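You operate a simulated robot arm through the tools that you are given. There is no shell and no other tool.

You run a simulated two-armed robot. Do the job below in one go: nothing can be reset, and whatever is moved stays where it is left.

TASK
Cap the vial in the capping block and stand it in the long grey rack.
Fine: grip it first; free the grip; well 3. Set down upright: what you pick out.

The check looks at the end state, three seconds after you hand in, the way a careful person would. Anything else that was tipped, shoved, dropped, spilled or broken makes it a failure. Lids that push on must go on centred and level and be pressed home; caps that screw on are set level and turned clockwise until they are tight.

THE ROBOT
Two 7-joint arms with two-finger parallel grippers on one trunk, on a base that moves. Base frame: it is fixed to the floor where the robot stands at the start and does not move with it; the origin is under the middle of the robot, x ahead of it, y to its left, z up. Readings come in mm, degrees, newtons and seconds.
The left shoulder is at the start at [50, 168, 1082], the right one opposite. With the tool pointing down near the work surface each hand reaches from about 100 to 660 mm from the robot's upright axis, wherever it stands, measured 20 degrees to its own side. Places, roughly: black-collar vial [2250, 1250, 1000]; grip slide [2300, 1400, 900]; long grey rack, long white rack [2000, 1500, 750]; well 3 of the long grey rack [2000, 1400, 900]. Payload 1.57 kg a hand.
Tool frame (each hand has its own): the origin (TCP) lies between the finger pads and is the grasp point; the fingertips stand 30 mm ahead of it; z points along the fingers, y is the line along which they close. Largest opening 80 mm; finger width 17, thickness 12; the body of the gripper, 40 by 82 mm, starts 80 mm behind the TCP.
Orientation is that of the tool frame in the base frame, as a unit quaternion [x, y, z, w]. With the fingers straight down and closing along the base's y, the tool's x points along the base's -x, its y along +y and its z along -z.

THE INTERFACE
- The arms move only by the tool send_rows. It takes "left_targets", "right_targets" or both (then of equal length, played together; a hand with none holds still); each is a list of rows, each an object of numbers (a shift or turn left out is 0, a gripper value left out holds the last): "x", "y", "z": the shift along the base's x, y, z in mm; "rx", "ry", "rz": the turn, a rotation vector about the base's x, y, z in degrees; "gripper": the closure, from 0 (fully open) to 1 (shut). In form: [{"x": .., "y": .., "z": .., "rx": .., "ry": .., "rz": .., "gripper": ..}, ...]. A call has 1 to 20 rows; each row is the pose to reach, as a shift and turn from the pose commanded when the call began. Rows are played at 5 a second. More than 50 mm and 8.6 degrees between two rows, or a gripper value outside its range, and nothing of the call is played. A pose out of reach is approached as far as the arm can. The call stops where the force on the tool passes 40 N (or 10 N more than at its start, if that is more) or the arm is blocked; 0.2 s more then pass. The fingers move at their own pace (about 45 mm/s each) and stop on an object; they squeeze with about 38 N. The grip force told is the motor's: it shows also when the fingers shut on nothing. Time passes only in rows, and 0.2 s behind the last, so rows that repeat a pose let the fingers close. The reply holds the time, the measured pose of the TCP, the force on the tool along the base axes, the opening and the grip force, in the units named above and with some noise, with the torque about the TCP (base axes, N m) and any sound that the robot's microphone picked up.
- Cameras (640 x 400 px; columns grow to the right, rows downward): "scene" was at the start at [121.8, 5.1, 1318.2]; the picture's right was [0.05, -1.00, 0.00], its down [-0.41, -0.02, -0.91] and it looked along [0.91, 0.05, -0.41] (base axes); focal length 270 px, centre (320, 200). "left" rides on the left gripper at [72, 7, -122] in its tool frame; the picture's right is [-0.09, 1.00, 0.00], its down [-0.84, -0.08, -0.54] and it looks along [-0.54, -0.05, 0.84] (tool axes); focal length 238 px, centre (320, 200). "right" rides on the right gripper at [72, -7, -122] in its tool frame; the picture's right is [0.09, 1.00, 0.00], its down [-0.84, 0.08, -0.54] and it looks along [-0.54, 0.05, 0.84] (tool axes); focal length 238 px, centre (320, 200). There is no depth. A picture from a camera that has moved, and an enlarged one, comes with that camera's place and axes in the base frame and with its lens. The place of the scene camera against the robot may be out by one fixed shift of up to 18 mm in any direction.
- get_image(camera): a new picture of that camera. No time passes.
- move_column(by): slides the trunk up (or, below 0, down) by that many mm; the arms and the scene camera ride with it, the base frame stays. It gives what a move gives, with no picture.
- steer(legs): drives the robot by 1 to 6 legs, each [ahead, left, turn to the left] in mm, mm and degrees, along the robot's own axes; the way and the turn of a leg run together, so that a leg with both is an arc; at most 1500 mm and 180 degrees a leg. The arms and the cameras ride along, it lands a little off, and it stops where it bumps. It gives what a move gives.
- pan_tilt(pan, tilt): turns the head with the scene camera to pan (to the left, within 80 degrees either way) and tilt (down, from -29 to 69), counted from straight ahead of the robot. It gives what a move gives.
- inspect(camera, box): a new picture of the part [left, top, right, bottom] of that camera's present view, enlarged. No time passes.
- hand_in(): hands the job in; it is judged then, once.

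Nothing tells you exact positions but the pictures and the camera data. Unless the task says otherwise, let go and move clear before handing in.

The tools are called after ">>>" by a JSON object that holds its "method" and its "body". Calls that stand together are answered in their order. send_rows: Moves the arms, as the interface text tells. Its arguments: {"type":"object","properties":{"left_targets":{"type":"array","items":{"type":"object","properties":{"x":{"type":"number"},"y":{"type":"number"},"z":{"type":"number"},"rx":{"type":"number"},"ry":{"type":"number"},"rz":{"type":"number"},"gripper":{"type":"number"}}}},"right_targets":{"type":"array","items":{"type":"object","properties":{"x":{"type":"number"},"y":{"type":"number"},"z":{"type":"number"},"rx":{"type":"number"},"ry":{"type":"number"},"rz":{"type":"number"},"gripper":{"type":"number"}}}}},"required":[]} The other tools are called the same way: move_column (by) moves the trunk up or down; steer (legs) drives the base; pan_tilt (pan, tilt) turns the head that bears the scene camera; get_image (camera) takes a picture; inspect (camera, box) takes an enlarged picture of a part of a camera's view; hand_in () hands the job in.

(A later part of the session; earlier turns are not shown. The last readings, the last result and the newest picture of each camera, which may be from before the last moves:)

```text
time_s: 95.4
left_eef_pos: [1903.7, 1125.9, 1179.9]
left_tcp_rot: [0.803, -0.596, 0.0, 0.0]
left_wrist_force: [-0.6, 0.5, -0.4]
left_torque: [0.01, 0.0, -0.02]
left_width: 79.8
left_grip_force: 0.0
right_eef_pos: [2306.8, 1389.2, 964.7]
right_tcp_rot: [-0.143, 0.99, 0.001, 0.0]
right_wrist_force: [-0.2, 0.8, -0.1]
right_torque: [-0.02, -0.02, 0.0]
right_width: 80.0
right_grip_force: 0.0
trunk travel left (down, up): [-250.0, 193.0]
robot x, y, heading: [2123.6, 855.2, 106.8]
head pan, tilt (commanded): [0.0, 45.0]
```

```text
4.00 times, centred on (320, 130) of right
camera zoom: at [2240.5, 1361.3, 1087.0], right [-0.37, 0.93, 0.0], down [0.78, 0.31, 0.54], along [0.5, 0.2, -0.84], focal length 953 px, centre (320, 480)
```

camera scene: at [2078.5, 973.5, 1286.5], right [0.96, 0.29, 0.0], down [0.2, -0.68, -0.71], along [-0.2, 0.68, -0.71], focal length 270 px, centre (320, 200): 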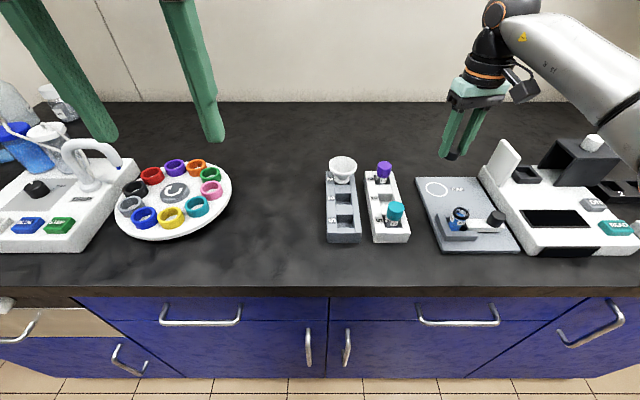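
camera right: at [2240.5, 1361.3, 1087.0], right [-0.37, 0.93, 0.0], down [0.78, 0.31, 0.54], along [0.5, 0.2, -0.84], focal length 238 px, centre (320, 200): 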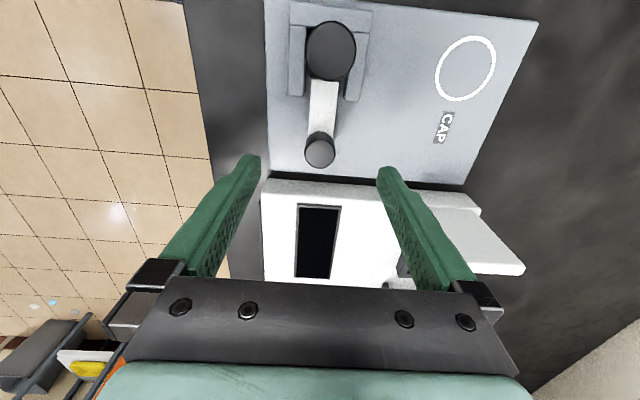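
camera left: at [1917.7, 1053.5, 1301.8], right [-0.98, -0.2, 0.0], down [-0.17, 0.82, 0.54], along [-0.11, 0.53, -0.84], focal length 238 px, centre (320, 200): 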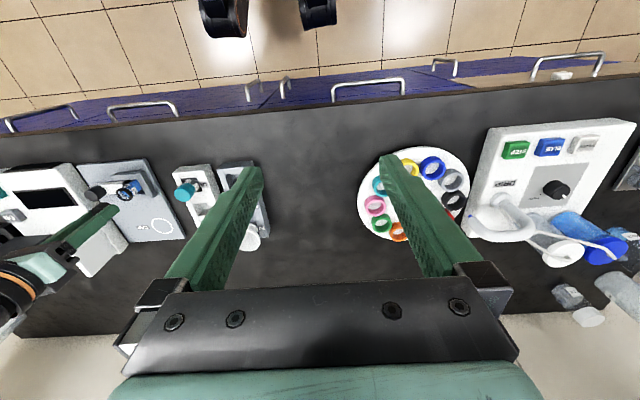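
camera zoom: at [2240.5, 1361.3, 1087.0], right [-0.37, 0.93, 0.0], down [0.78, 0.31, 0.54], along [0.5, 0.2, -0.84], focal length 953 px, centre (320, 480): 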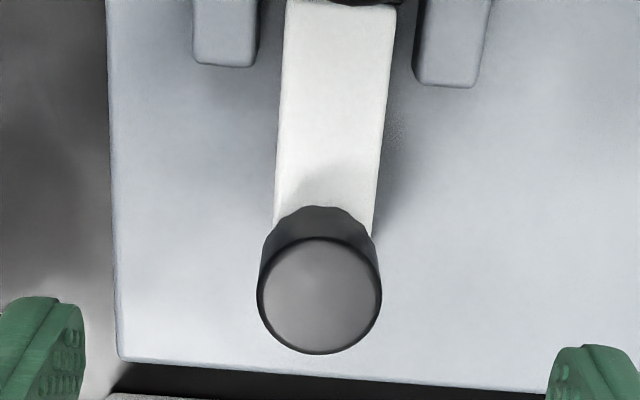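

The knob is under the TCP. Lowering to z≈921 and closing on it.

>>> {"method": "send_rows", "body": {"right_targets": [{"x": 1.0, "y": 0.3, "z": -20}, {"x": 1.0, "y": 0.3, "z": -43}, {"x": 1.0, "y": 0.3, "z": -43}, {"x": 1.0, "y": 0.3, "z": -43, "gripper": 0.5}, {"x": 1.0, "y": 0.3, "z": -43, "gripper": 0.8}, {"x": 1.0, "y": 0.3, "z": -43, "gripper": 1}, {"x": 1.0, "y": 0.3, "z": -43, "gripper": 1}, {"x": 1.0, "y": 0.3, "z": -43, "gripper": 1}]}}

>>> {"method": "inspect", "body": {"camera": "right", "box": [200, 50, 440, 200]}}

```text
time_s: 97.2
left_eef_pos: [1902.6, 1124.1, 1180.3]
left_tcp_rot: [0.803, -0.596, 0.001, 0.0]
left_wrist_force: [0.7, -0.9, -0.3]
left_torque: [-0.01, 0.0, 0.01]
left_width: 79.7
left_grip_force: 0.1
right_eef_pos: [2307.9, 1388.8, 921.7]
right_tcp_rot: [-0.145, 0.989, 0.001, 0.0]
right_wrist_force: [-1.2, 1.5, -0.2]
right_torque: [-0.14, -0.04, 0.01]
right_width: 25.5
right_grip_force: 27.2
trunk travel left (down, up): [-250.0, 193.0]
robot x, y, heading: [2123.4, 855.5, 106.7]
head pan, tilt (commanded): [0.0, 45.0]
```

```text
2.67 times, centred on (320, 125) of right
camera zoom: at [2241.0, 1361.6, 1043.8], right [-0.37, 0.93, 0.0], down [0.78, 0.31, 0.54], along [0.5, 0.2, -0.84], focal length 636 px, centre (320, 400)
```

zoom: 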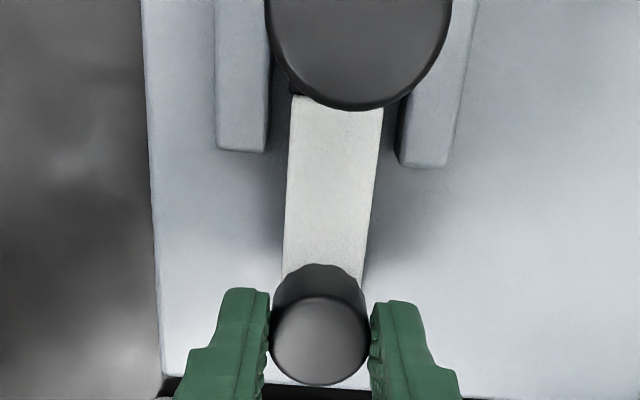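

Knob gripped. Sliding it back to the right by about 12 mm to release the vial.

>>> {"method": "send_rows", "body": {"right_targets": [{"x": 2.4, "y": 0.7}, {"x": 4.8, "y": 1.4}, {"x": 7.2, "y": 2.1}, {"x": 9.6, "y": 2.8}, {"x": 11.6, "y": 3.4}, {"x": 11.6, "y": 3.4}]}}

>>> {"method": "inspect", "body": {"camera": "right", "box": [200, 20, 440, 170]}}

```text
time_s: 98.6
left_eef_pos: [1903.0, 1126.2, 1180.6]
left_tcp_rot: [0.803, -0.596, 0.0, 0.0]
left_wrist_force: [0.1, -0.3, 0.3]
left_torque: [0.03, -0.04, 0.02]
left_width: 80.0
left_grip_force: 0.0
right_eef_pos: [2320.6, 1392.9, 921.4]
right_tcp_rot: [-0.145, 0.989, 0.0, 0.001]
right_wrist_force: [-2.7, -0.8, 0.2]
right_torque: [-0.2, -0.21, -0.04]
right_width: 25.3
right_grip_force: 36.4
trunk travel left (down, up): [-250.0, 193.0]
robot x, y, heading: [2122.9, 856.0, 107.1]
head pan, tilt (commanded): [0.0, 45.0]
```

```text
2.67 times, centred on (320, 95) of right
camera zoom: at [2252.8, 1365.3, 1043.8], right [-0.37, 0.93, 0.0], down [0.78, 0.31, 0.54], along [0.5, 0.2, -0.84], focal length 636 px, centre (320, 480)
```

zoom: 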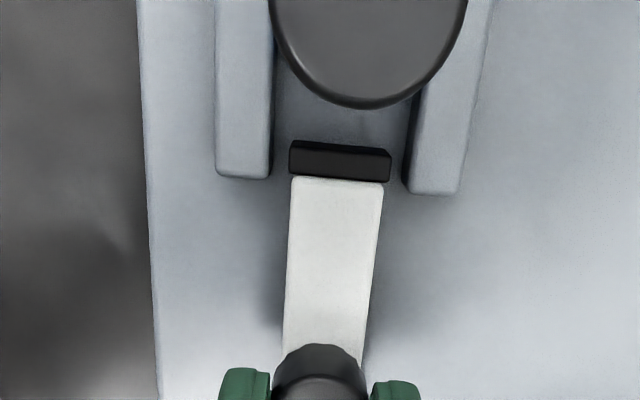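

The slide is back and the pad is clear of the vial. I'll open the fingers and lift off the knob.

>>> {"method": "send_rows", "body": {"right_targets": [{"gripper": 0.5}, {"gripper": 0.2}, {"gripper": 0}, {"gripper": 0}, {"gripper": 0}]}}

>>> {"method": "send_rows", "body": {"right_targets": [{"z": 40}, {"z": 80}, {"z": 100}, {"z": 100}]}}

>>> {"method": "inspect", "body": {"camera": "scene", "box": [430, 170, 520, 245]}}

>>> {"method": "inspect", "body": {"camera": "left", "box": [80, 150, 200, 240]}}

```text
time_s: 99.8
left_eef_pos: [1904.1, 1124.8, 1180.1]
left_tcp_rot: [0.804, -0.595, -0.001, 0.001]
left_wrist_force: [0.3, 0.3, 0.0]
left_torque: [0.0, 0.03, -0.02]
left_width: 80.1
left_grip_force: 0.1
right_eef_pos: [2319.1, 1392.6, 921.0]
right_tcp_rot: [-0.144, 0.99, 0.001, -0.001]
right_wrist_force: [0.7, -0.7, 0.2]
right_torque: [0.0, 0.0, -0.02]
right_width: 80.1
right_grip_force: 0.1
trunk travel left (down, up): [-250.0, 193.0]
robot x, y, heading: [2124.5, 856.5, 107.1]
head pan, tilt (commanded): [0.0, 45.0]
```

```text
time_s: 100.8
left_eef_pos: [1902.8, 1126.5, 1179.8]
left_tcp_rot: [0.803, -0.595, 0.0, 0.0]
left_wrist_force: [-0.4, -0.5, -0.3]
left_torque: [0.01, 0.02, 0.0]
left_width: 79.9
left_grip_force: 0.1
right_eef_pos: [2319.5, 1394.5, 1020.9]
right_tcp_rot: [-0.145, 0.989, 0.001, 0.0]
right_wrist_force: [0.0, 0.8, -0.6]
right_torque: [0.0, 0.02, 0.0]
right_width: 80.1
right_grip_force: 0.0
trunk travel left (down, up): [-250.0, 193.0]
robot x, y, heading: [2122.9, 856.8, 106.9]
head pan, tilt (commanded): [0.0, 45.0]
```

```text
5.33 times, centred on (475, 208) of scene
camera zoom: at [2078.5, 973.5, 1286.6], right [0.96, 0.29, 0.0], down [0.2, -0.68, -0.71], along [-0.2, 0.68, -0.71], focal length 1441 px, centre (-507, 160)
```

zoom: 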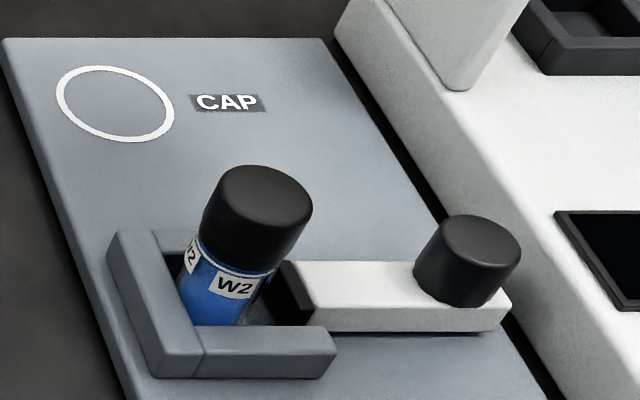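

```text
4.44 times, centred on (140, 195) of left
camera zoom: at [1917.8, 1053.4, 1301.9], right [-0.98, -0.2, 0.0], down [-0.17, 0.82, 0.54], along [-0.11, 0.53, -0.84], focal length 1059 px, centre (1120, 222)
```

zoom: 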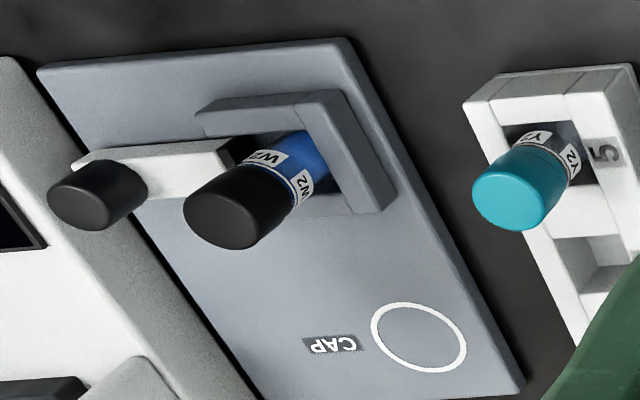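

The grip is free and the vial stands loose. Before lifting it I'll survey well 3 of the grey rack with the empty hand, moving the camera over it.

>>> {"method": "send_rows", "body": {"right_targets": [{"x": -10, "y": 2, "z": 10, "rz": 8.2}, {"x": -40, "y": 4, "z": 20, "rz": 16.4}, {"x": -70, "y": 6, "z": 20, "rz": 24.6}, {"x": -100, "y": 8, "z": 20, "rz": 32.8}, {"x": -130, "y": 10, "z": 20, "rz": 41.0}, {"x": -160, "y": 12, "z": 20, "rz": 49.2}, {"x": -190, "y": 14, "z": 20, "rz": 57.4}, {"x": -220, "y": 16, "z": 20, "rz": 65.6}, {"x": -250, "y": 18, "z": 20, "rz": 73.8}, {"x": -285, "y": 20, "z": 20, "rz": 82.0}, {"x": -322, "y": 23, "z": 20, "rz": 89.5}, {"x": -322, "y": 23, "z": 20, "rz": 89.5}]}}

>>> {"method": "get_image", "body": {"camera": "right"}}

>>> {"method": "get_image", "body": {"camera": "scene"}}

```text
time_s: 103.4
left_eef_pos: [1904.6, 1126.6, 1180.4]
left_tcp_rot: [0.803, -0.596, 0.0, 0.0]
left_wrist_force: [0.3, 0.0, -0.1]
left_torque: [-0.03, 0.02, 0.04]
left_width: 80.0
left_grip_force: 0.0
right_eef_pos: [1998.2, 1416.5, 1040.6]
right_tcp_rot: [0.799, -0.601, -0.001, -0.001]
right_wrist_force: [-0.3, 0.2, 0.4]
right_torque: [-0.01, -0.03, -0.01]
right_width: 79.9
right_grip_force: 0.0
trunk travel left (down, up): [-250.0, 193.0]
robot x, y, heading: [2121.8, 860.4, 106.9]
head pan, tilt (commanded): [0.0, 45.0]
```

```text
taken
camera right: at [2025.1, 1348.7, 1163.0], right [-0.93, -0.37, 0.0], down [-0.31, 0.78, 0.54], along [-0.2, 0.51, -0.84], focal length 238 px, centre (320, 200)
```

right: 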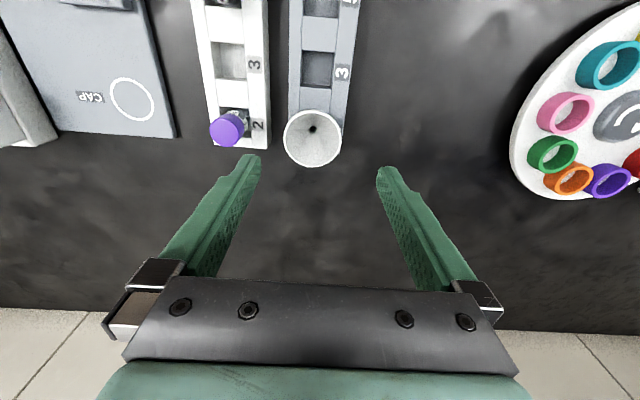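

```text
taken
camera scene: at [2079.0, 973.8, 1286.5], right [0.96, 0.29, 0.0], down [0.2, -0.68, -0.71], along [-0.2, 0.68, -0.71], focal length 270 px, centre (320, 200)
```

scene: 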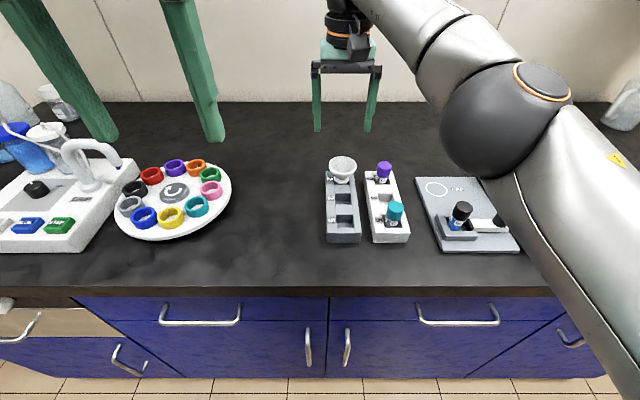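

>>> {"method": "inspect", "body": {"camera": "right", "box": [270, 0, 370, 100]}}

>>> {"method": "inspect", "body": {"camera": "right", "box": [190, 60, 350, 180]}}

>>> {"method": "inspect", "body": {"camera": "scene", "box": [315, 150, 415, 250]}}

```text
4.00 times, centred on (320, 50) of right
camera zoom: at [2025.1, 1348.7, 1163.0], right [-0.93, -0.37, 0.0], down [-0.31, 0.78, 0.54], along [-0.2, 0.51, -0.84], focal length 953 px, centre (320, 800)
```

zoom: 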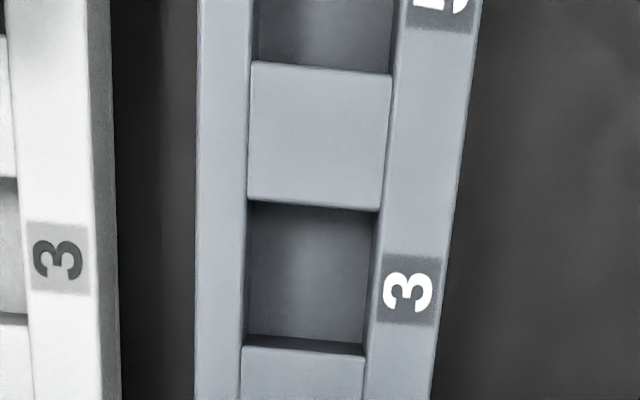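

```text
3.33 times, centred on (270, 120) of right
camera zoom: at [2025.1, 1348.7, 1163.0], right [-0.93, -0.37, 0.0], down [-0.31, 0.78, 0.54], along [-0.2, 0.51, -0.84], focal length 794 px, centre (487, 467)
```

zoom: 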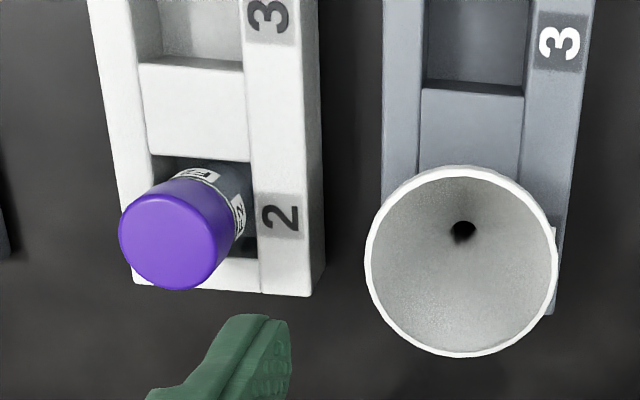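

```text
4.00 times, centred on (365, 200) of scene
camera zoom: at [2079.0, 973.8, 1286.5], right [0.96, 0.29, 0.0], down [0.2, -0.68, -0.71], along [-0.2, 0.68, -0.71], focal length 1080 px, centre (140, 200)
```

zoom: 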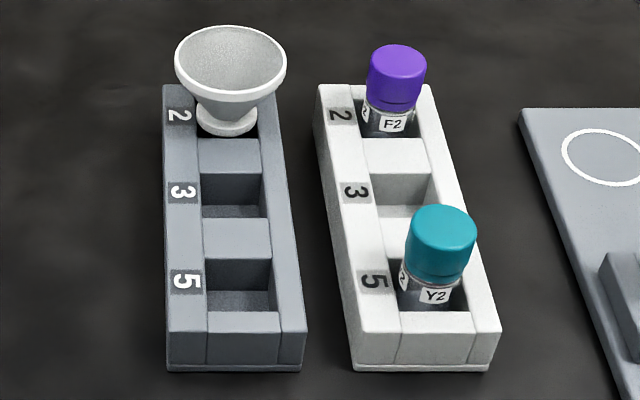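

Well 3 is a 33 mm square, empty, centred near (2019, 1369) with rack top z≈879. Now I'll return to the vial with the hand at yaw 0.

>>> {"method": "send_rows", "body": {"right_targets": [{"x": 40, "y": -8, "rz": 0.5}, {"x": 80, "y": -16, "rz": 0.7}, {"x": 120, "y": -24, "rz": 0.7}, {"x": 160, "y": -32, "rz": 0.7}, {"x": 200, "y": -40, "rz": 0.7}, {"x": 243, "y": -48, "rz": 0.7}, {"x": 243, "y": -48, "z": -30, "rz": 0.7}, {"x": 243, "y": -48, "z": -60, "rz": 0.7}, {"x": 243, "y": -48, "z": -60, "rz": 0.7}]}}

>>> {"method": "get_image", "body": {"camera": "right"}}

>>> {"method": "inspect", "body": {"camera": "right", "box": [270, 130, 370, 200]}}

```text
time_s: 105.4
left_eef_pos: [1902.7, 1124.9, 1181.2]
left_tcp_rot: [0.803, -0.596, 0.001, 0.001]
left_wrist_force: [0.7, -0.7, -0.4]
left_torque: [0.0, -0.01, 0.0]
left_width: 80.1
left_grip_force: 0.1
right_eef_pos: [2240.4, 1369.3, 981.7]
right_tcp_rot: [0.803, -0.596, 0.0, 0.001]
right_wrist_force: [-0.3, 0.7, 0.2]
right_torque: [-0.04, 0.0, -0.01]
right_width: 80.1
right_grip_force: 0.1
trunk travel left (down, up): [-250.0, 193.0]
robot x, y, heading: [2121.5, 855.2, 106.6]
head pan, tilt (commanded): [0.0, 45.0]
```

```text
taken
camera right: at [2268.7, 1301.0, 1103.5], right [-0.93, -0.38, 0.0], down [-0.31, 0.78, 0.54], along [-0.2, 0.5, -0.84], focal length 238 px, centre (320, 200)
```

right: 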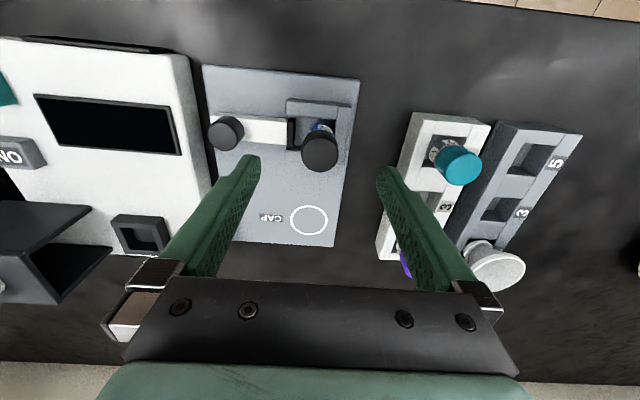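

```text
5.71 times, centred on (320, 165) of right
camera zoom: at [2268.7, 1301.0, 1103.5], right [-0.93, -0.38, 0.0], down [-0.31, 0.78, 0.54], along [-0.2, 0.5, -0.84], focal length 1362 px, centre (320, 400)
```

zoom: 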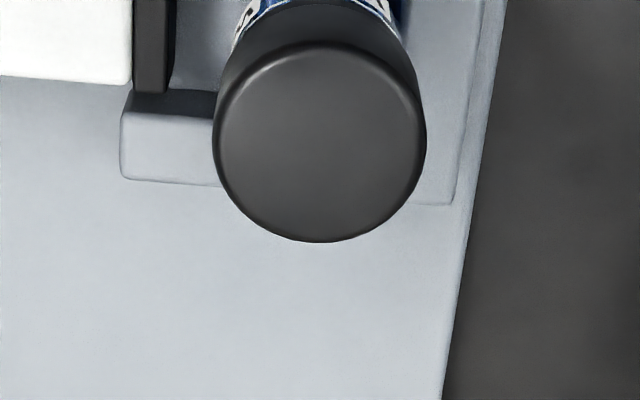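

The cap is under the TCP at the same XY where I released it. I'll descend so the pads cover cap and collar, then close.

>>> {"method": "send_rows", "body": {"right_targets": [{"z": -20}, {"z": -36}, {"z": -44}, {"z": -44}]}}

>>> {"method": "inspect", "body": {"camera": "right", "box": [240, 120, 400, 220]}}

>>> {"method": "inspect", "body": {"camera": "scene", "box": [430, 170, 520, 245]}}

```text
time_s: 106.4
left_eef_pos: [1903.7, 1124.9, 1179.7]
left_tcp_rot: [0.803, -0.596, 0.0, 0.0]
left_wrist_force: [0.8, 0.1, 0.0]
left_torque: [-0.01, -0.02, -0.04]
left_width: 79.9
left_grip_force: 0.2
right_eef_pos: [2240.7, 1369.2, 937.5]
right_tcp_rot: [0.803, -0.596, 0.0, 0.001]
right_wrist_force: [0.5, -0.6, -0.1]
right_torque: [0.04, -0.02, -0.01]
right_width: 79.7
right_grip_force: 0.1
trunk travel left (down, up): [-250.0, 193.0]
robot x, y, heading: [2120.6, 854.7, 107.0]
head pan, tilt (commanded): [0.0, 45.0]
```

```text
4.00 times, centred on (320, 170) of right
camera zoom: at [2268.0, 1300.9, 1059.2], right [-0.93, -0.38, 0.0], down [-0.32, 0.78, 0.54], along [-0.2, 0.5, -0.84], focal length 953 px, centre (320, 320)
```

zoom: 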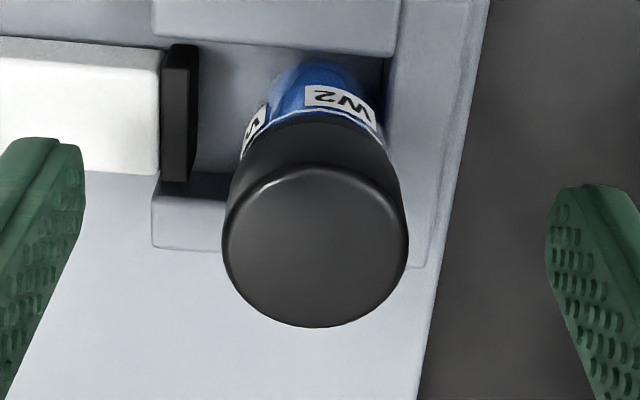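

```text
5.33 times, centred on (475, 208) of scene
camera zoom: at [2078.4, 973.5, 1286.6], right [0.96, 0.29, 0.0], down [0.2, -0.68, -0.71], along [-0.2, 0.68, -0.71], focal length 1441 px, centre (-507, 160)
```

zoom: 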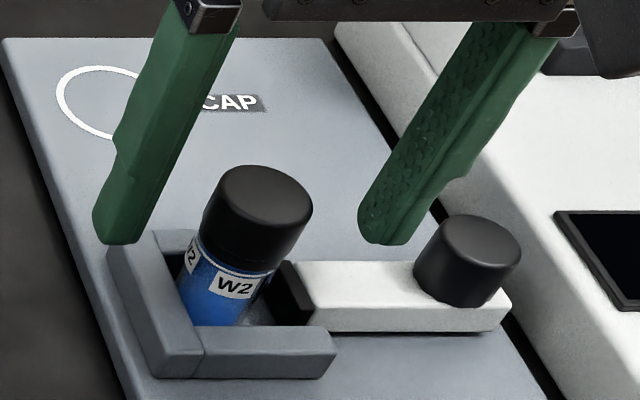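

Everything is clear. A tiny centring correction, then close on cap and collar.

>>> {"method": "send_rows", "body": {"right_targets": [{"x": 0.9, "y": -0.7}, {"x": 0.9, "y": -0.7, "gripper": 0.4}, {"x": 0.9, "y": -0.7, "gripper": 0.55}, {"x": 0.9, "y": -0.7, "gripper": 0.7}, {"x": 0.9, "y": -0.7, "gripper": 1}, {"x": 0.9, "y": -0.7, "gripper": 1}, {"x": 0.9, "y": -0.7, "gripper": 1}]}}

>>> {"method": "inspect", "body": {"camera": "scene", "box": [430, 170, 520, 245]}}

>>> {"method": "inspect", "body": {"camera": "right", "box": [240, 120, 400, 220]}}

```text
time_s: 108.0
left_eef_pos: [1902.3, 1126.9, 1180.3]
left_tcp_rot: [0.804, -0.595, 0.0, 0.0]
left_wrist_force: [0.6, -0.8, -0.6]
left_torque: [-0.02, 0.03, 0.01]
left_width: 80.1
left_grip_force: 0.1
right_eef_pos: [2242.3, 1367.2, 936.8]
right_tcp_rot: [0.803, -0.596, 0.0, 0.0]
right_wrist_force: [0.3, 0.4, -0.6]
right_torque: [-0.02, -0.01, -0.02]
right_width: 27.2
right_grip_force: 37.8
trunk travel left (down, up): [-250.0, 193.0]
robot x, y, heading: [2124.2, 855.1, 107.1]
head pan, tilt (commanded): [0.0, 45.0]
```

```text
5.33 times, centred on (475, 208) of scene
camera zoom: at [2078.5, 973.5, 1286.6], right [0.96, 0.29, 0.0], down [0.2, -0.68, -0.71], along [-0.2, 0.68, -0.71], focal length 1441 px, centre (-507, 160)
```

zoom: 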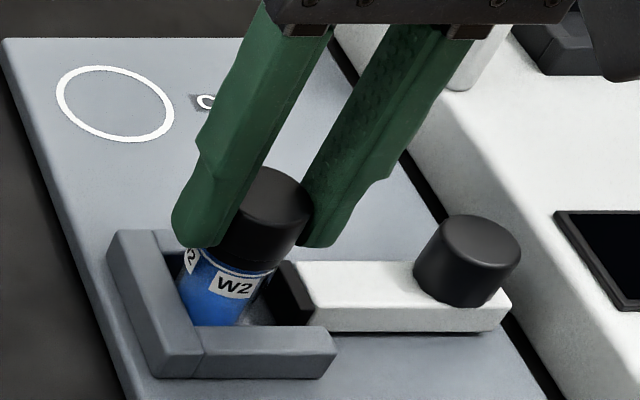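

```text
4.00 times, centred on (320, 170) of right
camera zoom: at [2268.9, 1299.8, 1059.3], right [-0.93, -0.38, 0.0], down [-0.32, 0.78, 0.54], along [-0.2, 0.5, -0.84], focal length 953 px, centre (320, 320)
```

zoom: 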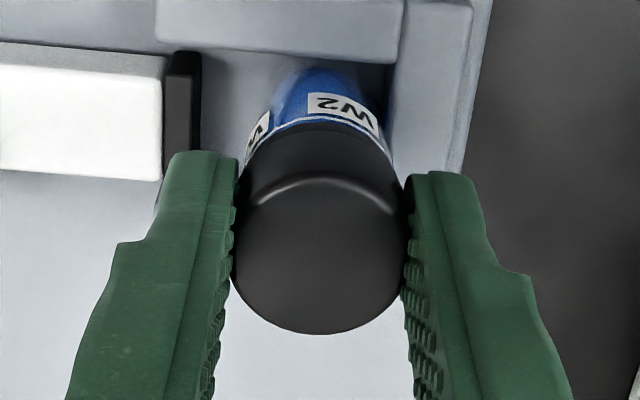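

Gripped. Lifting the vial slowly out of the block.

>>> {"method": "send_rows", "body": {"right_targets": [{"z": 5}, {"z": 12}, {"z": 22}, {"z": 34}, {"z": 46}, {"z": 46}]}}

>>> {"method": "inspect", "body": {"camera": "scene", "box": [420, 140, 520, 245]}}

>>> {"method": "inspect", "body": {"camera": "left", "box": [40, 150, 200, 270]}}

```text
time_s: 109.4
left_eef_pos: [1903.4, 1126.2, 1179.7]
left_tcp_rot: [0.803, -0.595, 0.001, 0.0]
left_wrist_force: [0.2, 0.5, -0.2]
left_torque: [0.0, -0.01, 0.0]
left_width: 79.9
left_grip_force: 0.0
right_eef_pos: [2241.5, 1368.1, 983.6]
right_tcp_rot: [0.803, -0.596, -0.001, 0.001]
right_wrist_force: [-0.1, 0.2, -0.4]
right_torque: [-0.01, 0.0, 0.02]
right_width: 27.0
right_grip_force: 37.3
trunk travel left (down, up): [-250.0, 193.0]
robot x, y, heading: [2122.7, 859.0, 106.7]
head pan, tilt (commanded): [0.0, 45.0]
```

```text
3.81 times, centred on (470, 192) of scene
camera zoom: at [2078.5, 973.5, 1286.5], right [0.96, 0.29, 0.0], down [0.2, -0.68, -0.71], along [-0.2, 0.68, -0.71], focal length 1029 px, centre (-251, 229)
```

zoom: 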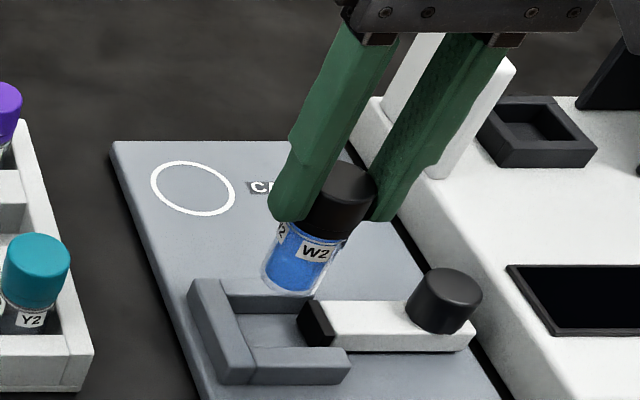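

```text
3.33 times, centred on (120, 210) of left
camera zoom: at [1917.8, 1053.5, 1301.8], right [-0.98, -0.2, 0.0], down [-0.17, 0.82, 0.54], along [-0.11, 0.53, -0.84], focal length 794 px, centre (987, 167)
```

zoom: 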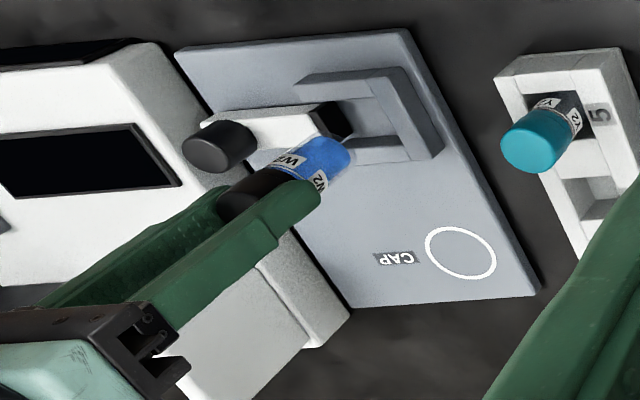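

The vial with cap came out cleanly and hangs upright. I'll raise it and carry it over to well 3 of the grey rack.

>>> {"method": "send_rows", "body": {"right_targets": [{"z": 35}, {"z": 65}, {"x": -38, "z": 65}, {"x": -76, "z": 65}, {"x": -114, "z": 65}, {"x": -152, "z": 65}, {"x": -190, "z": 65}, {"x": -222, "y": 1, "z": 65}, {"x": -222, "y": 1, "z": 65}]}}

>>> {"method": "get_image", "body": {"camera": "scene"}}

>>> {"method": "inspect", "body": {"camera": "scene", "box": [300, 100, 420, 250]}}

>>> {"method": "get_image", "body": {"camera": "right"}}

>>> {"method": "get_image", "body": {"camera": "left"}}

```text
time_s: 111.4
left_eef_pos: [1902.6, 1126.7, 1180.8]
left_tcp_rot: [0.804, -0.595, 0.0, 0.0]
left_wrist_force: [-0.7, 0.3, 0.0]
left_torque: [0.02, 0.0, 0.0]
left_width: 80.1
left_grip_force: 0.0
right_eef_pos: [2019.7, 1368.1, 1049.4]
right_tcp_rot: [0.802, -0.597, 0.0, 0.0]
right_wrist_force: [0.3, -0.7, -1.0]
right_torque: [0.02, -0.01, -0.01]
right_width: 27.2
right_grip_force: 37.9
trunk travel left (down, up): [-250.0, 193.0]
robot x, y, heading: [2126.9, 860.2, 106.8]
head pan, tilt (commanded): [0.0, 45.0]
```

```text
taken
camera scene: at [2078.6, 973.6, 1286.6], right [0.96, 0.29, 0.0], down [0.2, -0.68, -0.71], along [-0.2, 0.68, -0.71], focal length 270 px, centre (320, 200)
```

scene: 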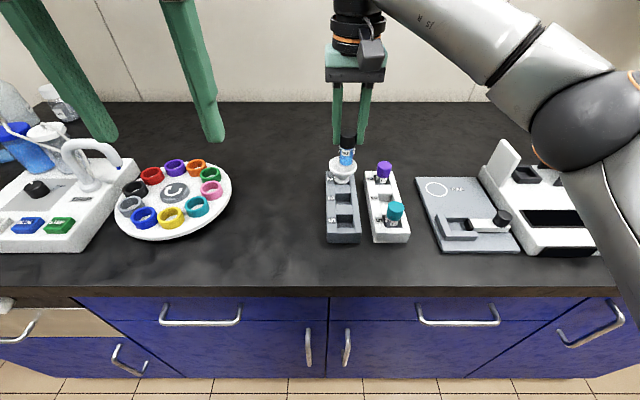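

```text
2.67 times, centred on (360, 175) of scene
camera zoom: at [2078.6, 973.6, 1286.6], right [0.96, 0.29, 0.0], down [0.2, -0.68, -0.71], along [-0.2, 0.68, -0.71], focal length 720 px, centre (213, 267)
```

zoom: 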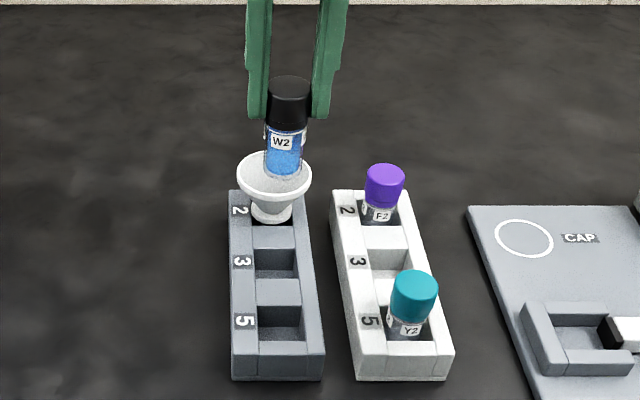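

```text
taken
camera right: at [2046.7, 1300.1, 1170.3], right [-0.93, -0.37, 0.0], down [-0.31, 0.78, 0.54], along [-0.2, 0.5, -0.84], focal length 238 px, centre (320, 200)
```

right: 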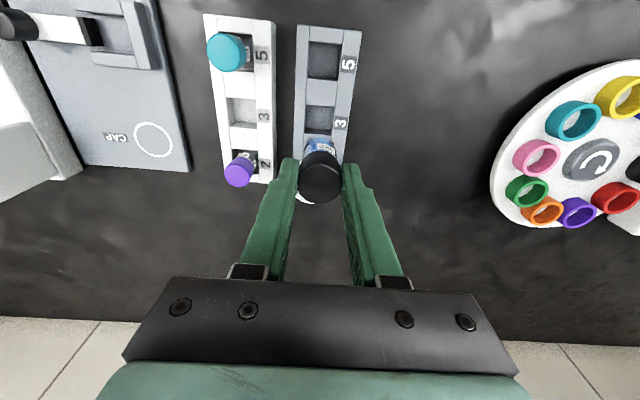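

```text
taken
camera left: at [1918.0, 1053.5, 1301.9], right [-0.98, -0.2, 0.0], down [-0.17, 0.82, 0.54], along [-0.11, 0.53, -0.84], focal length 238 px, centre (320, 200)
```

left: 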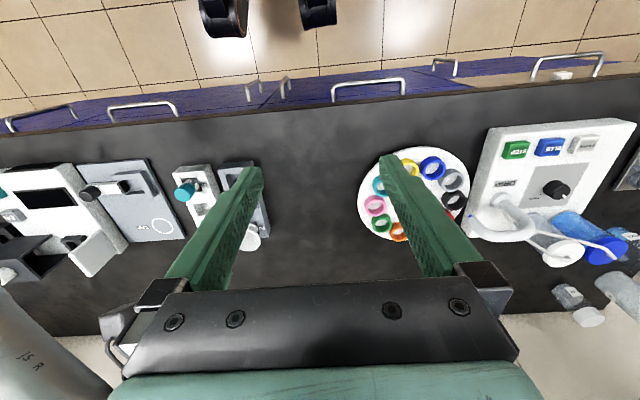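

>>> {"method": "inspect", "body": {"camera": "right", "box": [270, 60, 390, 210]}}

>>> {"method": "inspect", "body": {"camera": "scene", "box": [325, 125, 365, 175]}}

```text
2.67 times, centred on (330, 135) of right
camera zoom: at [2046.7, 1300.1, 1170.3], right [-0.93, -0.37, 0.0], down [-0.31, 0.78, 0.54], along [-0.2, 0.5, -0.84], focal length 636 px, centre (293, 373)
```

zoom: 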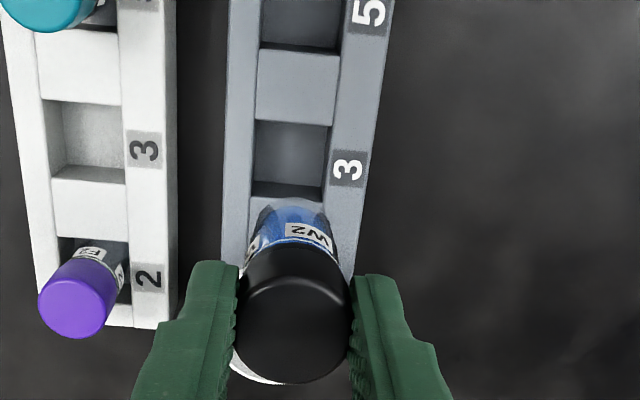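

```text
8.00 times, centred on (345, 150) of scene
camera zoom: at [2078.6, 973.6, 1286.6], right [0.96, 0.29, 0.0], down [0.2, -0.68, -0.71], along [-0.2, 0.68, -0.71], focal length 2161 px, centre (120, 600)
```

zoom: 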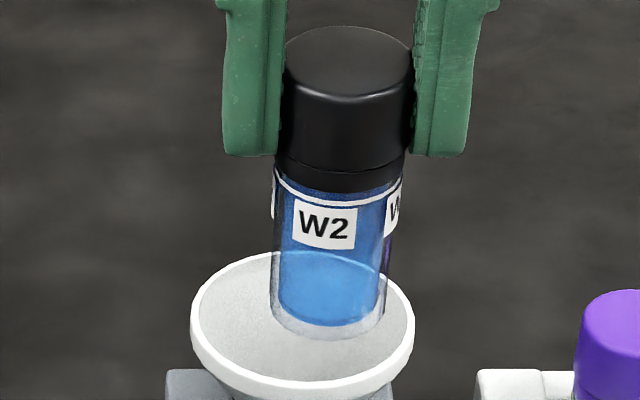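

The vial hangs upright above the rack. I estimate about 2 mm more forward shift is needed; I'll apply that and lower to just above the rack to check.

>>> {"method": "send_rows", "body": {"right_targets": [{"x": -0.6, "y": 2.0, "z": -20}, {"x": -0.6, "y": 2.0, "z": -45}, {"x": -0.6, "y": 2.0, "z": -68}, {"x": -0.6, "y": 2.0, "z": -80}, {"x": -0.6, "y": 2.0, "z": -80}]}}

>>> {"method": "inspect", "body": {"camera": "scene", "box": [320, 150, 380, 230]}}

>>> {"method": "inspect", "body": {"camera": "right", "box": [270, 60, 390, 210]}}

>>> {"method": "inspect", "body": {"camera": "left", "box": [160, 130, 280, 250]}}

```text
time_s: 112.6
left_eef_pos: [1903.4, 1124.9, 1179.4]
left_tcp_rot: [0.803, -0.596, 0.0, 0.0]
left_wrist_force: [-0.2, 0.1, -0.2]
left_torque: [0.03, 0.02, -0.02]
left_width: 79.9
left_grip_force: 0.2
right_eef_pos: [2019.0, 1369.0, 967.7]
right_tcp_rot: [0.803, -0.596, -0.001, 0.001]
right_wrist_force: [0.7, 0.1, -0.1]
right_torque: [0.01, -0.01, 0.0]
right_width: 27.1
right_grip_force: 37.3
trunk travel left (down, up): [-250.0, 193.0]
robot x, y, heading: [2125.4, 858.2, 106.8]
head pan, tilt (commanded): [0.0, 45.0]
```

```text
5.00 times, centred on (350, 190) of scene
camera zoom: at [2078.4, 973.5, 1286.6], right [0.96, 0.29, 0.0], down [0.2, -0.68, -0.71], along [-0.2, 0.68, -0.71], focal length 1350 px, centre (170, 250)
```

zoom: 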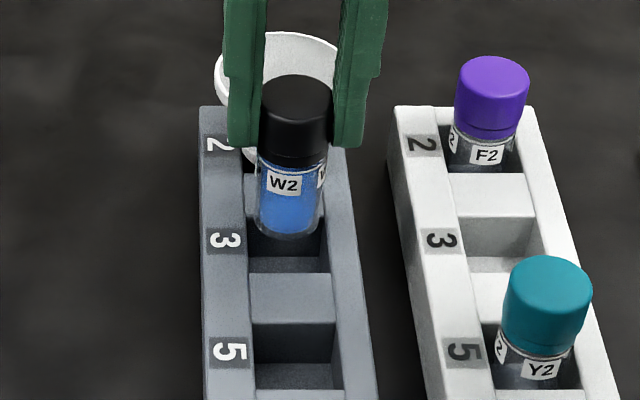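

```text
2.67 times, centred on (330, 135) of right
camera zoom: at [2046.1, 1302.5, 1089.9], right [-0.93, -0.38, 0.0], down [-0.31, 0.78, 0.54], along [-0.2, 0.5, -0.84], focal length 636 px, centre (293, 373)
```

zoom: 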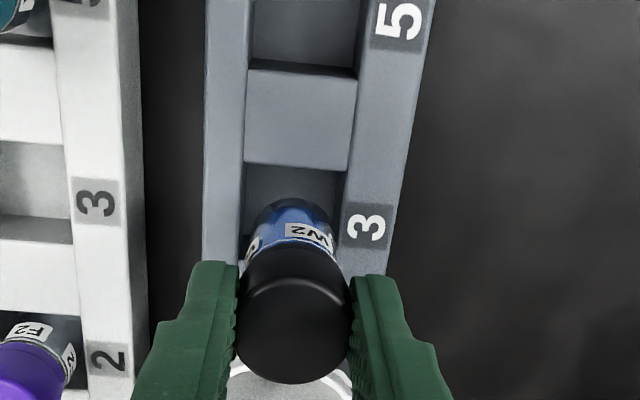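

```text
3.33 times, centred on (220, 190) of left
camera zoom: at [1917.8, 1053.5, 1301.8], right [-0.98, -0.2, 0.0], down [-0.17, 0.82, 0.54], along [-0.11, 0.53, -0.84], focal length 794 px, centre (653, 233)
```

zoom: 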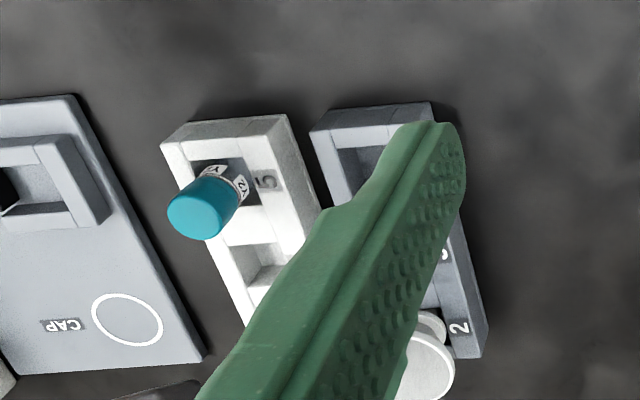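

The vial is lined up with well 3 in both views within about 1–1.5 mm. Nudging 1 mm forward and lowering into the well, watching force.

>>> {"method": "send_rows", "body": {"right_targets": [{"x": -0.3, "y": 0.9, "z": -4}, {"x": -0.3, "y": 0.9, "z": -8}, {"x": -0.3, "y": 0.9, "z": -12}, {"x": -0.3, "y": 0.9, "z": -15}, {"x": -0.3, "y": 0.9, "z": -18}, {"x": -0.3, "y": 0.9, "z": -18}]}}

>>> {"method": "inspect", "body": {"camera": "scene", "box": [320, 150, 380, 230]}}

>>> {"method": "inspect", "body": {"camera": "right", "box": [270, 60, 390, 210]}}

```text
time_s: 114.0
left_eef_pos: [1903.0, 1125.1, 1180.3]
left_tcp_rot: [0.803, -0.595, 0.0, 0.0]
left_wrist_force: [0.6, 0.0, -0.7]
left_torque: [0.04, 0.02, 0.01]
left_width: 80.1
left_grip_force: 0.0
right_eef_pos: [2017.3, 1371.7, 949.3]
right_tcp_rot: [0.803, -0.596, 0.0, 0.0]
right_wrist_force: [0.9, 0.7, -0.6]
right_torque: [-0.01, -0.01, -0.01]
right_width: 27.2
right_grip_force: 37.6
trunk travel left (down, up): [-250.0, 193.0]
robot x, y, heading: [2126.3, 861.9, 106.7]
head pan, tilt (commanded): [0.0, 45.0]
```

```text
5.00 times, centred on (350, 190) of scene
camera zoom: at [2078.4, 973.5, 1286.6], right [0.96, 0.29, 0.0], down [0.2, -0.68, -0.71], along [-0.2, 0.68, -0.71], focal length 1350 px, centre (170, 250)
```

zoom: 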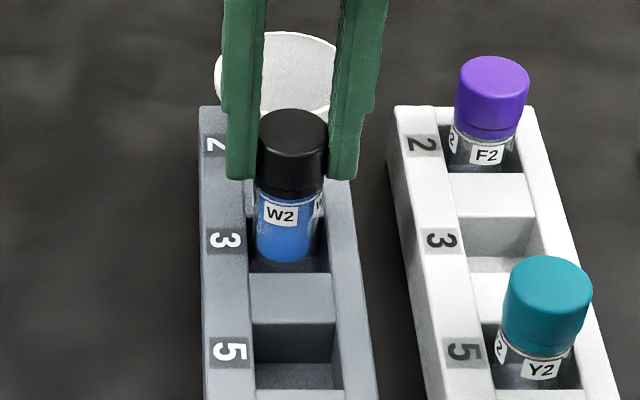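

```text
2.67 times, centred on (330, 135) of right
camera zoom: at [2045.6, 1303.5, 1072.4], right [-0.93, -0.38, 0.0], down [-0.32, 0.78, 0.54], along [-0.2, 0.5, -0.84], focal length 636 px, centre (293, 373)
```

zoom: 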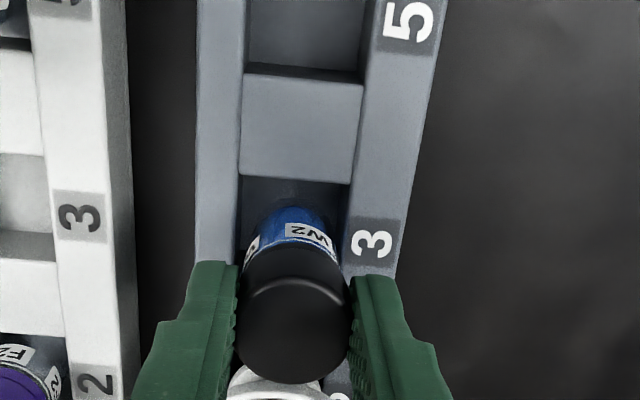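

Entering the well without contact. Continuing down.

>>> {"method": "send_rows", "body": {"right_targets": [{"z": -3}, {"z": -6}, {"z": -9}, {"z": -11}, {"z": -11}]}}

>>> {"method": "inspect", "body": {"camera": "scene", "box": [320, 150, 380, 230]}}

```text
time_s: 115.2
left_eef_pos: [1902.5, 1124.8, 1179.8]
left_tcp_rot: [0.804, -0.595, -0.001, 0.0]
left_wrist_force: [-0.1, -0.2, 1.4]
left_torque: [0.0, -0.01, -0.04]
left_width: 80.1
left_grip_force: 0.0
right_eef_pos: [2017.6, 1370.9, 939.0]
right_tcp_rot: [0.803, -0.597, 0.0, 0.001]
right_wrist_force: [0.7, 0.6, 0.0]
right_torque: [0.04, -0.01, -0.04]
right_width: 27.1
right_grip_force: 37.7
trunk travel left (down, up): [-250.0, 193.0]
robot x, y, heading: [2124.8, 858.8, 106.7]
head pan, tilt (commanded): [0.0, 45.0]
```

```text
5.00 times, centred on (350, 190) of scene
camera zoom: at [2078.4, 973.5, 1286.6], right [0.96, 0.29, 0.0], down [0.2, -0.68, -0.71], along [-0.2, 0.68, -0.71], focal length 1350 px, centre (170, 250)
```

zoom: 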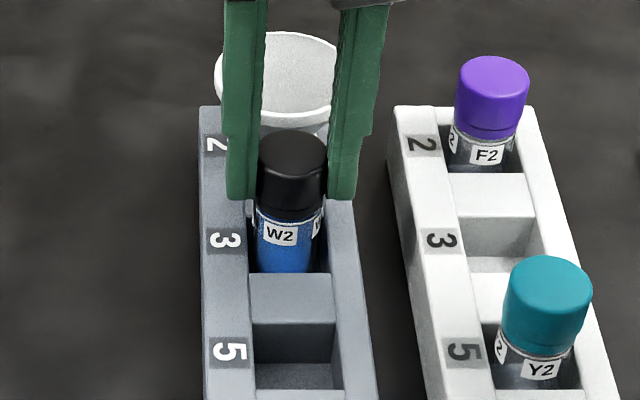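

The vial is inside well 3. Lowering gently to the floor.

>>> {"method": "send_rows", "body": {"right_targets": [{"z": -1.5}, {"z": -3}, {"z": -4.5}, {"z": -6}, {"z": -6}]}}

>>> {"method": "inspect", "body": {"camera": "scene", "box": [320, 150, 380, 230]}}

```text
time_s: 116.4
left_eef_pos: [1902.8, 1125.6, 1180.4]
left_tcp_rot: [0.804, -0.595, 0.0, 0.0]
left_wrist_force: [-0.2, -0.8, 0.2]
left_torque: [0.01, 0.02, -0.02]
left_width: 80.0
left_grip_force: 0.1
right_eef_pos: [2018.7, 1371.9, 933.1]
right_tcp_rot: [0.803, -0.597, 0.0, 0.0]
right_wrist_force: [0.1, 0.6, -0.9]
right_torque: [-0.01, 0.0, 0.01]
right_width: 27.0
right_grip_force: 37.6
trunk travel left (down, up): [-250.0, 193.0]
robot x, y, heading: [2122.6, 856.3, 106.7]
head pan, tilt (commanded): [0.0, 45.0]
```

```text
5.00 times, centred on (350, 190) of scene
camera zoom: at [2078.4, 973.5, 1286.6], right [0.96, 0.29, 0.0], down [0.2, -0.68, -0.71], along [-0.2, 0.68, -0.71], focal length 1350 px, centre (170, 250)
```

zoom: 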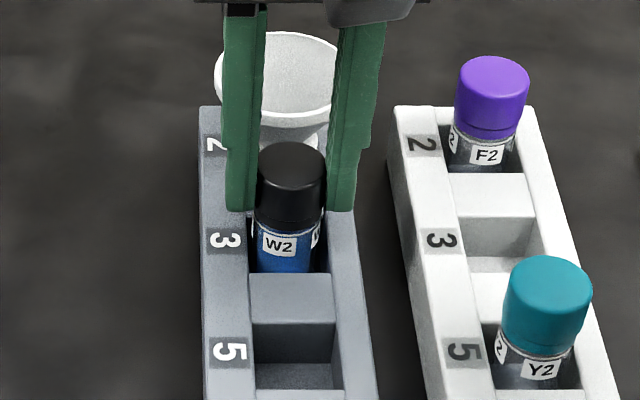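

>>> {"method": "send_rows", "body": {"right_targets": [{"z": -1}, {"z": -2}, {"z": -3}, {"z": -4}, {"z": -4}]}}

>>> {"method": "inspect", "body": {"camera": "scene", "box": [320, 150, 380, 230]}}

```text
time_s: 117.6
left_eef_pos: [1903.3, 1124.3, 1180.7]
left_tcp_rot: [0.804, -0.595, 0.0, 0.0]
left_wrist_force: [0.1, -0.2, 0.6]
left_torque: [0.01, -0.01, 0.01]
left_width: 80.0
left_grip_force: 0.0
right_eef_pos: [2017.8, 1370.8, 931.1]
right_tcp_rot: [0.803, -0.596, -0.002, 0.0]
right_wrist_force: [-1.0, 1.8, 16.0]
right_torque: [0.1, 0.01, 0.01]
right_width: 27.2
right_grip_force: 38.2
trunk travel left (down, up): [-250.0, 193.0]
robot x, y, heading: [2122.0, 855.3, 106.8]
head pan, tilt (commanded): [0.0, 45.0]
```

```text
5.00 times, centred on (350, 190) of scene
camera zoom: at [2078.7, 972.3, 1286.9], right [0.96, 0.29, 0.0], down [0.2, -0.68, -0.71], along [-0.2, 0.68, -0.71], focal length 1350 px, centre (170, 250)
```

zoom: 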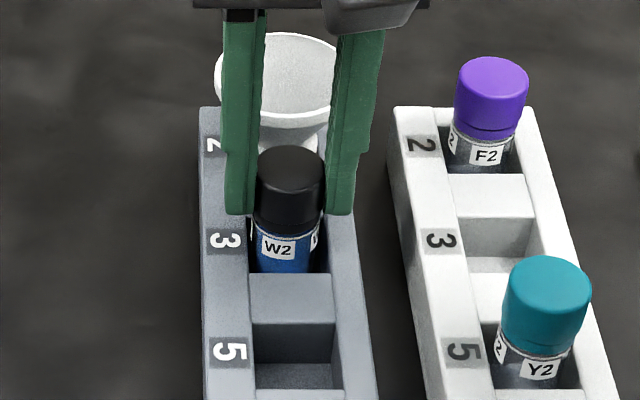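

Firm contact at z≈931 – the vial is on the well floor, about 22 mm deep. I'll relax the downward load and open the fingers a little.

>>> {"method": "send_rows", "body": {"right_targets": [{"z": 1.0}, {"z": 2.0}, {"z": 2.0}, {"z": 2.0}]}}

```text
time_s: 118.6
left_eef_pos: [1903.1, 1125.1, 1180.1]
left_tcp_rot: [0.804, -0.595, 0.0, 0.0]
left_wrist_force: [-0.1, 0.7, 0.2]
left_torque: [0.03, -0.01, 0.01]
left_width: 79.9
left_grip_force: 0.0
right_eef_pos: [2019.3, 1370.6, 931.5]
right_tcp_rot: [0.803, -0.596, 0.0, 0.0]
right_wrist_force: [-2.0, 1.4, 11.2]
right_torque: [0.14, 0.15, 0.0]
right_width: 27.2
right_grip_force: 38.2
trunk travel left (down, up): [-250.0, 193.0]
robot x, y, heading: [2125.9, 857.1, 106.9]
head pan, tilt (commanded): [0.0, 45.0]
```

>>> {"method": "send_rows", "body": {"right_targets": [{"z": 0.6}, {"z": 1.0}, {"z": 1.0}]}}

>>> {"method": "inspect", "body": {"camera": "scene", "box": [325, 165, 365, 215]}}

>>> {"method": "inspect", "body": {"camera": "right", "box": [270, 80, 370, 200]}}

```text
time_s: 119.4
left_eef_pos: [1903.2, 1125.0, 1180.3]
left_tcp_rot: [0.803, -0.597, -0.001, -0.001]
left_wrist_force: [0.1, 0.3, -0.6]
left_torque: [0.01, 0.0, -0.01]
left_width: 80.0
left_grip_force: 0.1
right_eef_pos: [2018.9, 1370.7, 931.8]
right_tcp_rot: [0.803, -0.596, 0.001, 0.0]
right_wrist_force: [-0.9, -0.9, 4.4]
right_torque: [-0.07, 0.03, 0.02]
right_width: 27.1
right_grip_force: 37.9
trunk travel left (down, up): [-250.0, 193.0]
robot x, y, heading: [2127.9, 859.0, 107.1]
head pan, tilt (commanded): [0.0, 45.0]
```

```text
8.00 times, centred on (345, 190) of scene
camera zoom: at [2078.4, 973.1, 1286.5], right [0.96, 0.29, 0.0], down [0.2, -0.68, -0.71], along [-0.2, 0.68, -0.71], focal length 2161 px, centre (120, 280)
```

zoom: 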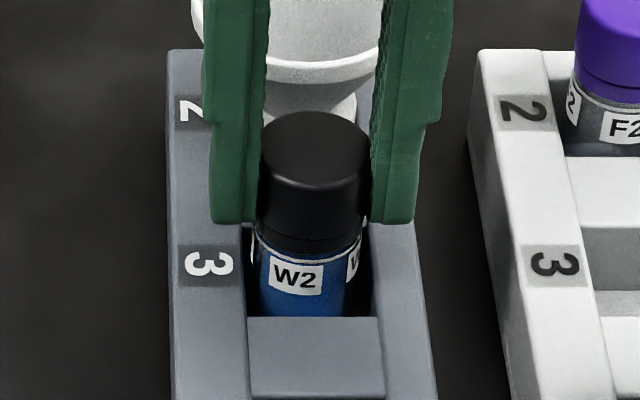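

```text
3.33 times, centred on (320, 140) of right
camera zoom: at [2046.2, 1303.1, 1054.1], right [-0.93, -0.38, 0.0], down [-0.32, 0.78, 0.54], along [-0.2, 0.5, -0.84], focal length 794 px, centre (320, 400)
```

zoom: 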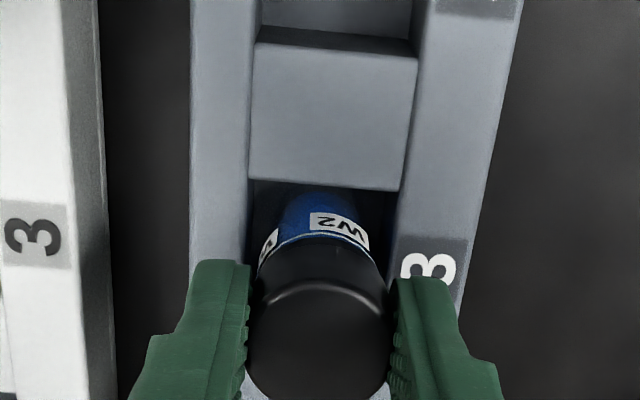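

The vial is upright in well 3 with the cap on. Releasing now.

>>> {"method": "send_rows", "body": {"right_targets": [{"z": 0.5}, {"z": 0.5, "gripper": 0.6}, {"z": 0.5, "gripper": 0.5}, {"z": 0.5, "gripper": 0.4}, {"z": 0.5, "gripper": 0.4}, {"z": 0.5, "gripper": 0.4}]}}

>>> {"method": "inspect", "body": {"camera": "scene", "box": [325, 165, 365, 215]}}

>>> {"method": "inspect", "body": {"camera": "right", "box": [250, 80, 390, 220]}}

```text
time_s: 120.8
left_eef_pos: [1903.6, 1126.0, 1180.5]
left_tcp_rot: [0.804, -0.595, 0.0, 0.001]
left_wrist_force: [-0.3, -0.5, -0.3]
left_torque: [0.0, -0.02, 0.01]
left_width: 80.0
left_grip_force: 0.1
right_eef_pos: [2018.8, 1372.4, 932.5]
right_tcp_rot: [0.803, -0.597, -0.001, 0.0]
right_wrist_force: [1.0, 0.2, -0.8]
right_torque: [0.0, 0.03, -0.02]
right_width: 47.7
right_grip_force: 0.0
trunk travel left (down, up): [-250.0, 193.0]
robot x, y, heading: [2123.2, 855.8, 106.6]
head pan, tilt (commanded): [0.0, 45.0]
```

```text
8.00 times, centred on (345, 190) of scene
camera zoom: at [2078.4, 973.5, 1286.6], right [0.96, 0.29, 0.0], down [0.2, -0.68, -0.71], along [-0.2, 0.68, -0.71], focal length 2161 px, centre (120, 280)
```

zoom: 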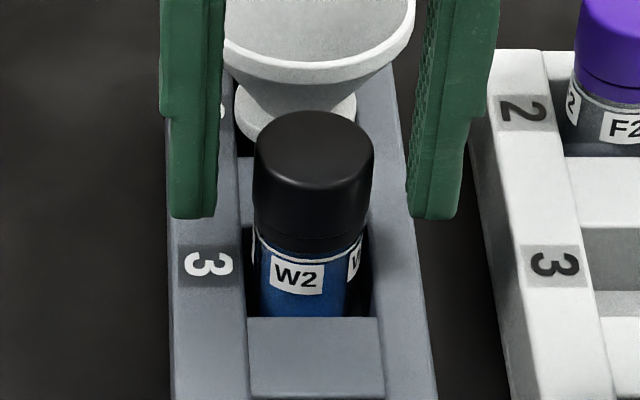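

```text
2.86 times, centred on (320, 150) of right
camera zoom: at [2046.4, 1303.7, 1055.0], right [-0.93, -0.38, 0.0], down [-0.32, 0.78, 0.54], along [-0.2, 0.5, -0.84], focal length 681 px, centre (320, 343)
```

zoom: 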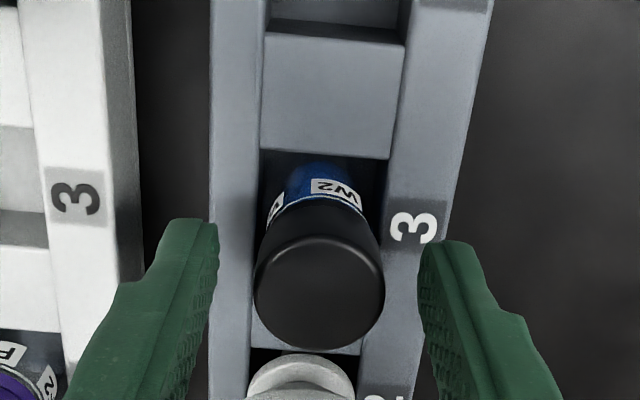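

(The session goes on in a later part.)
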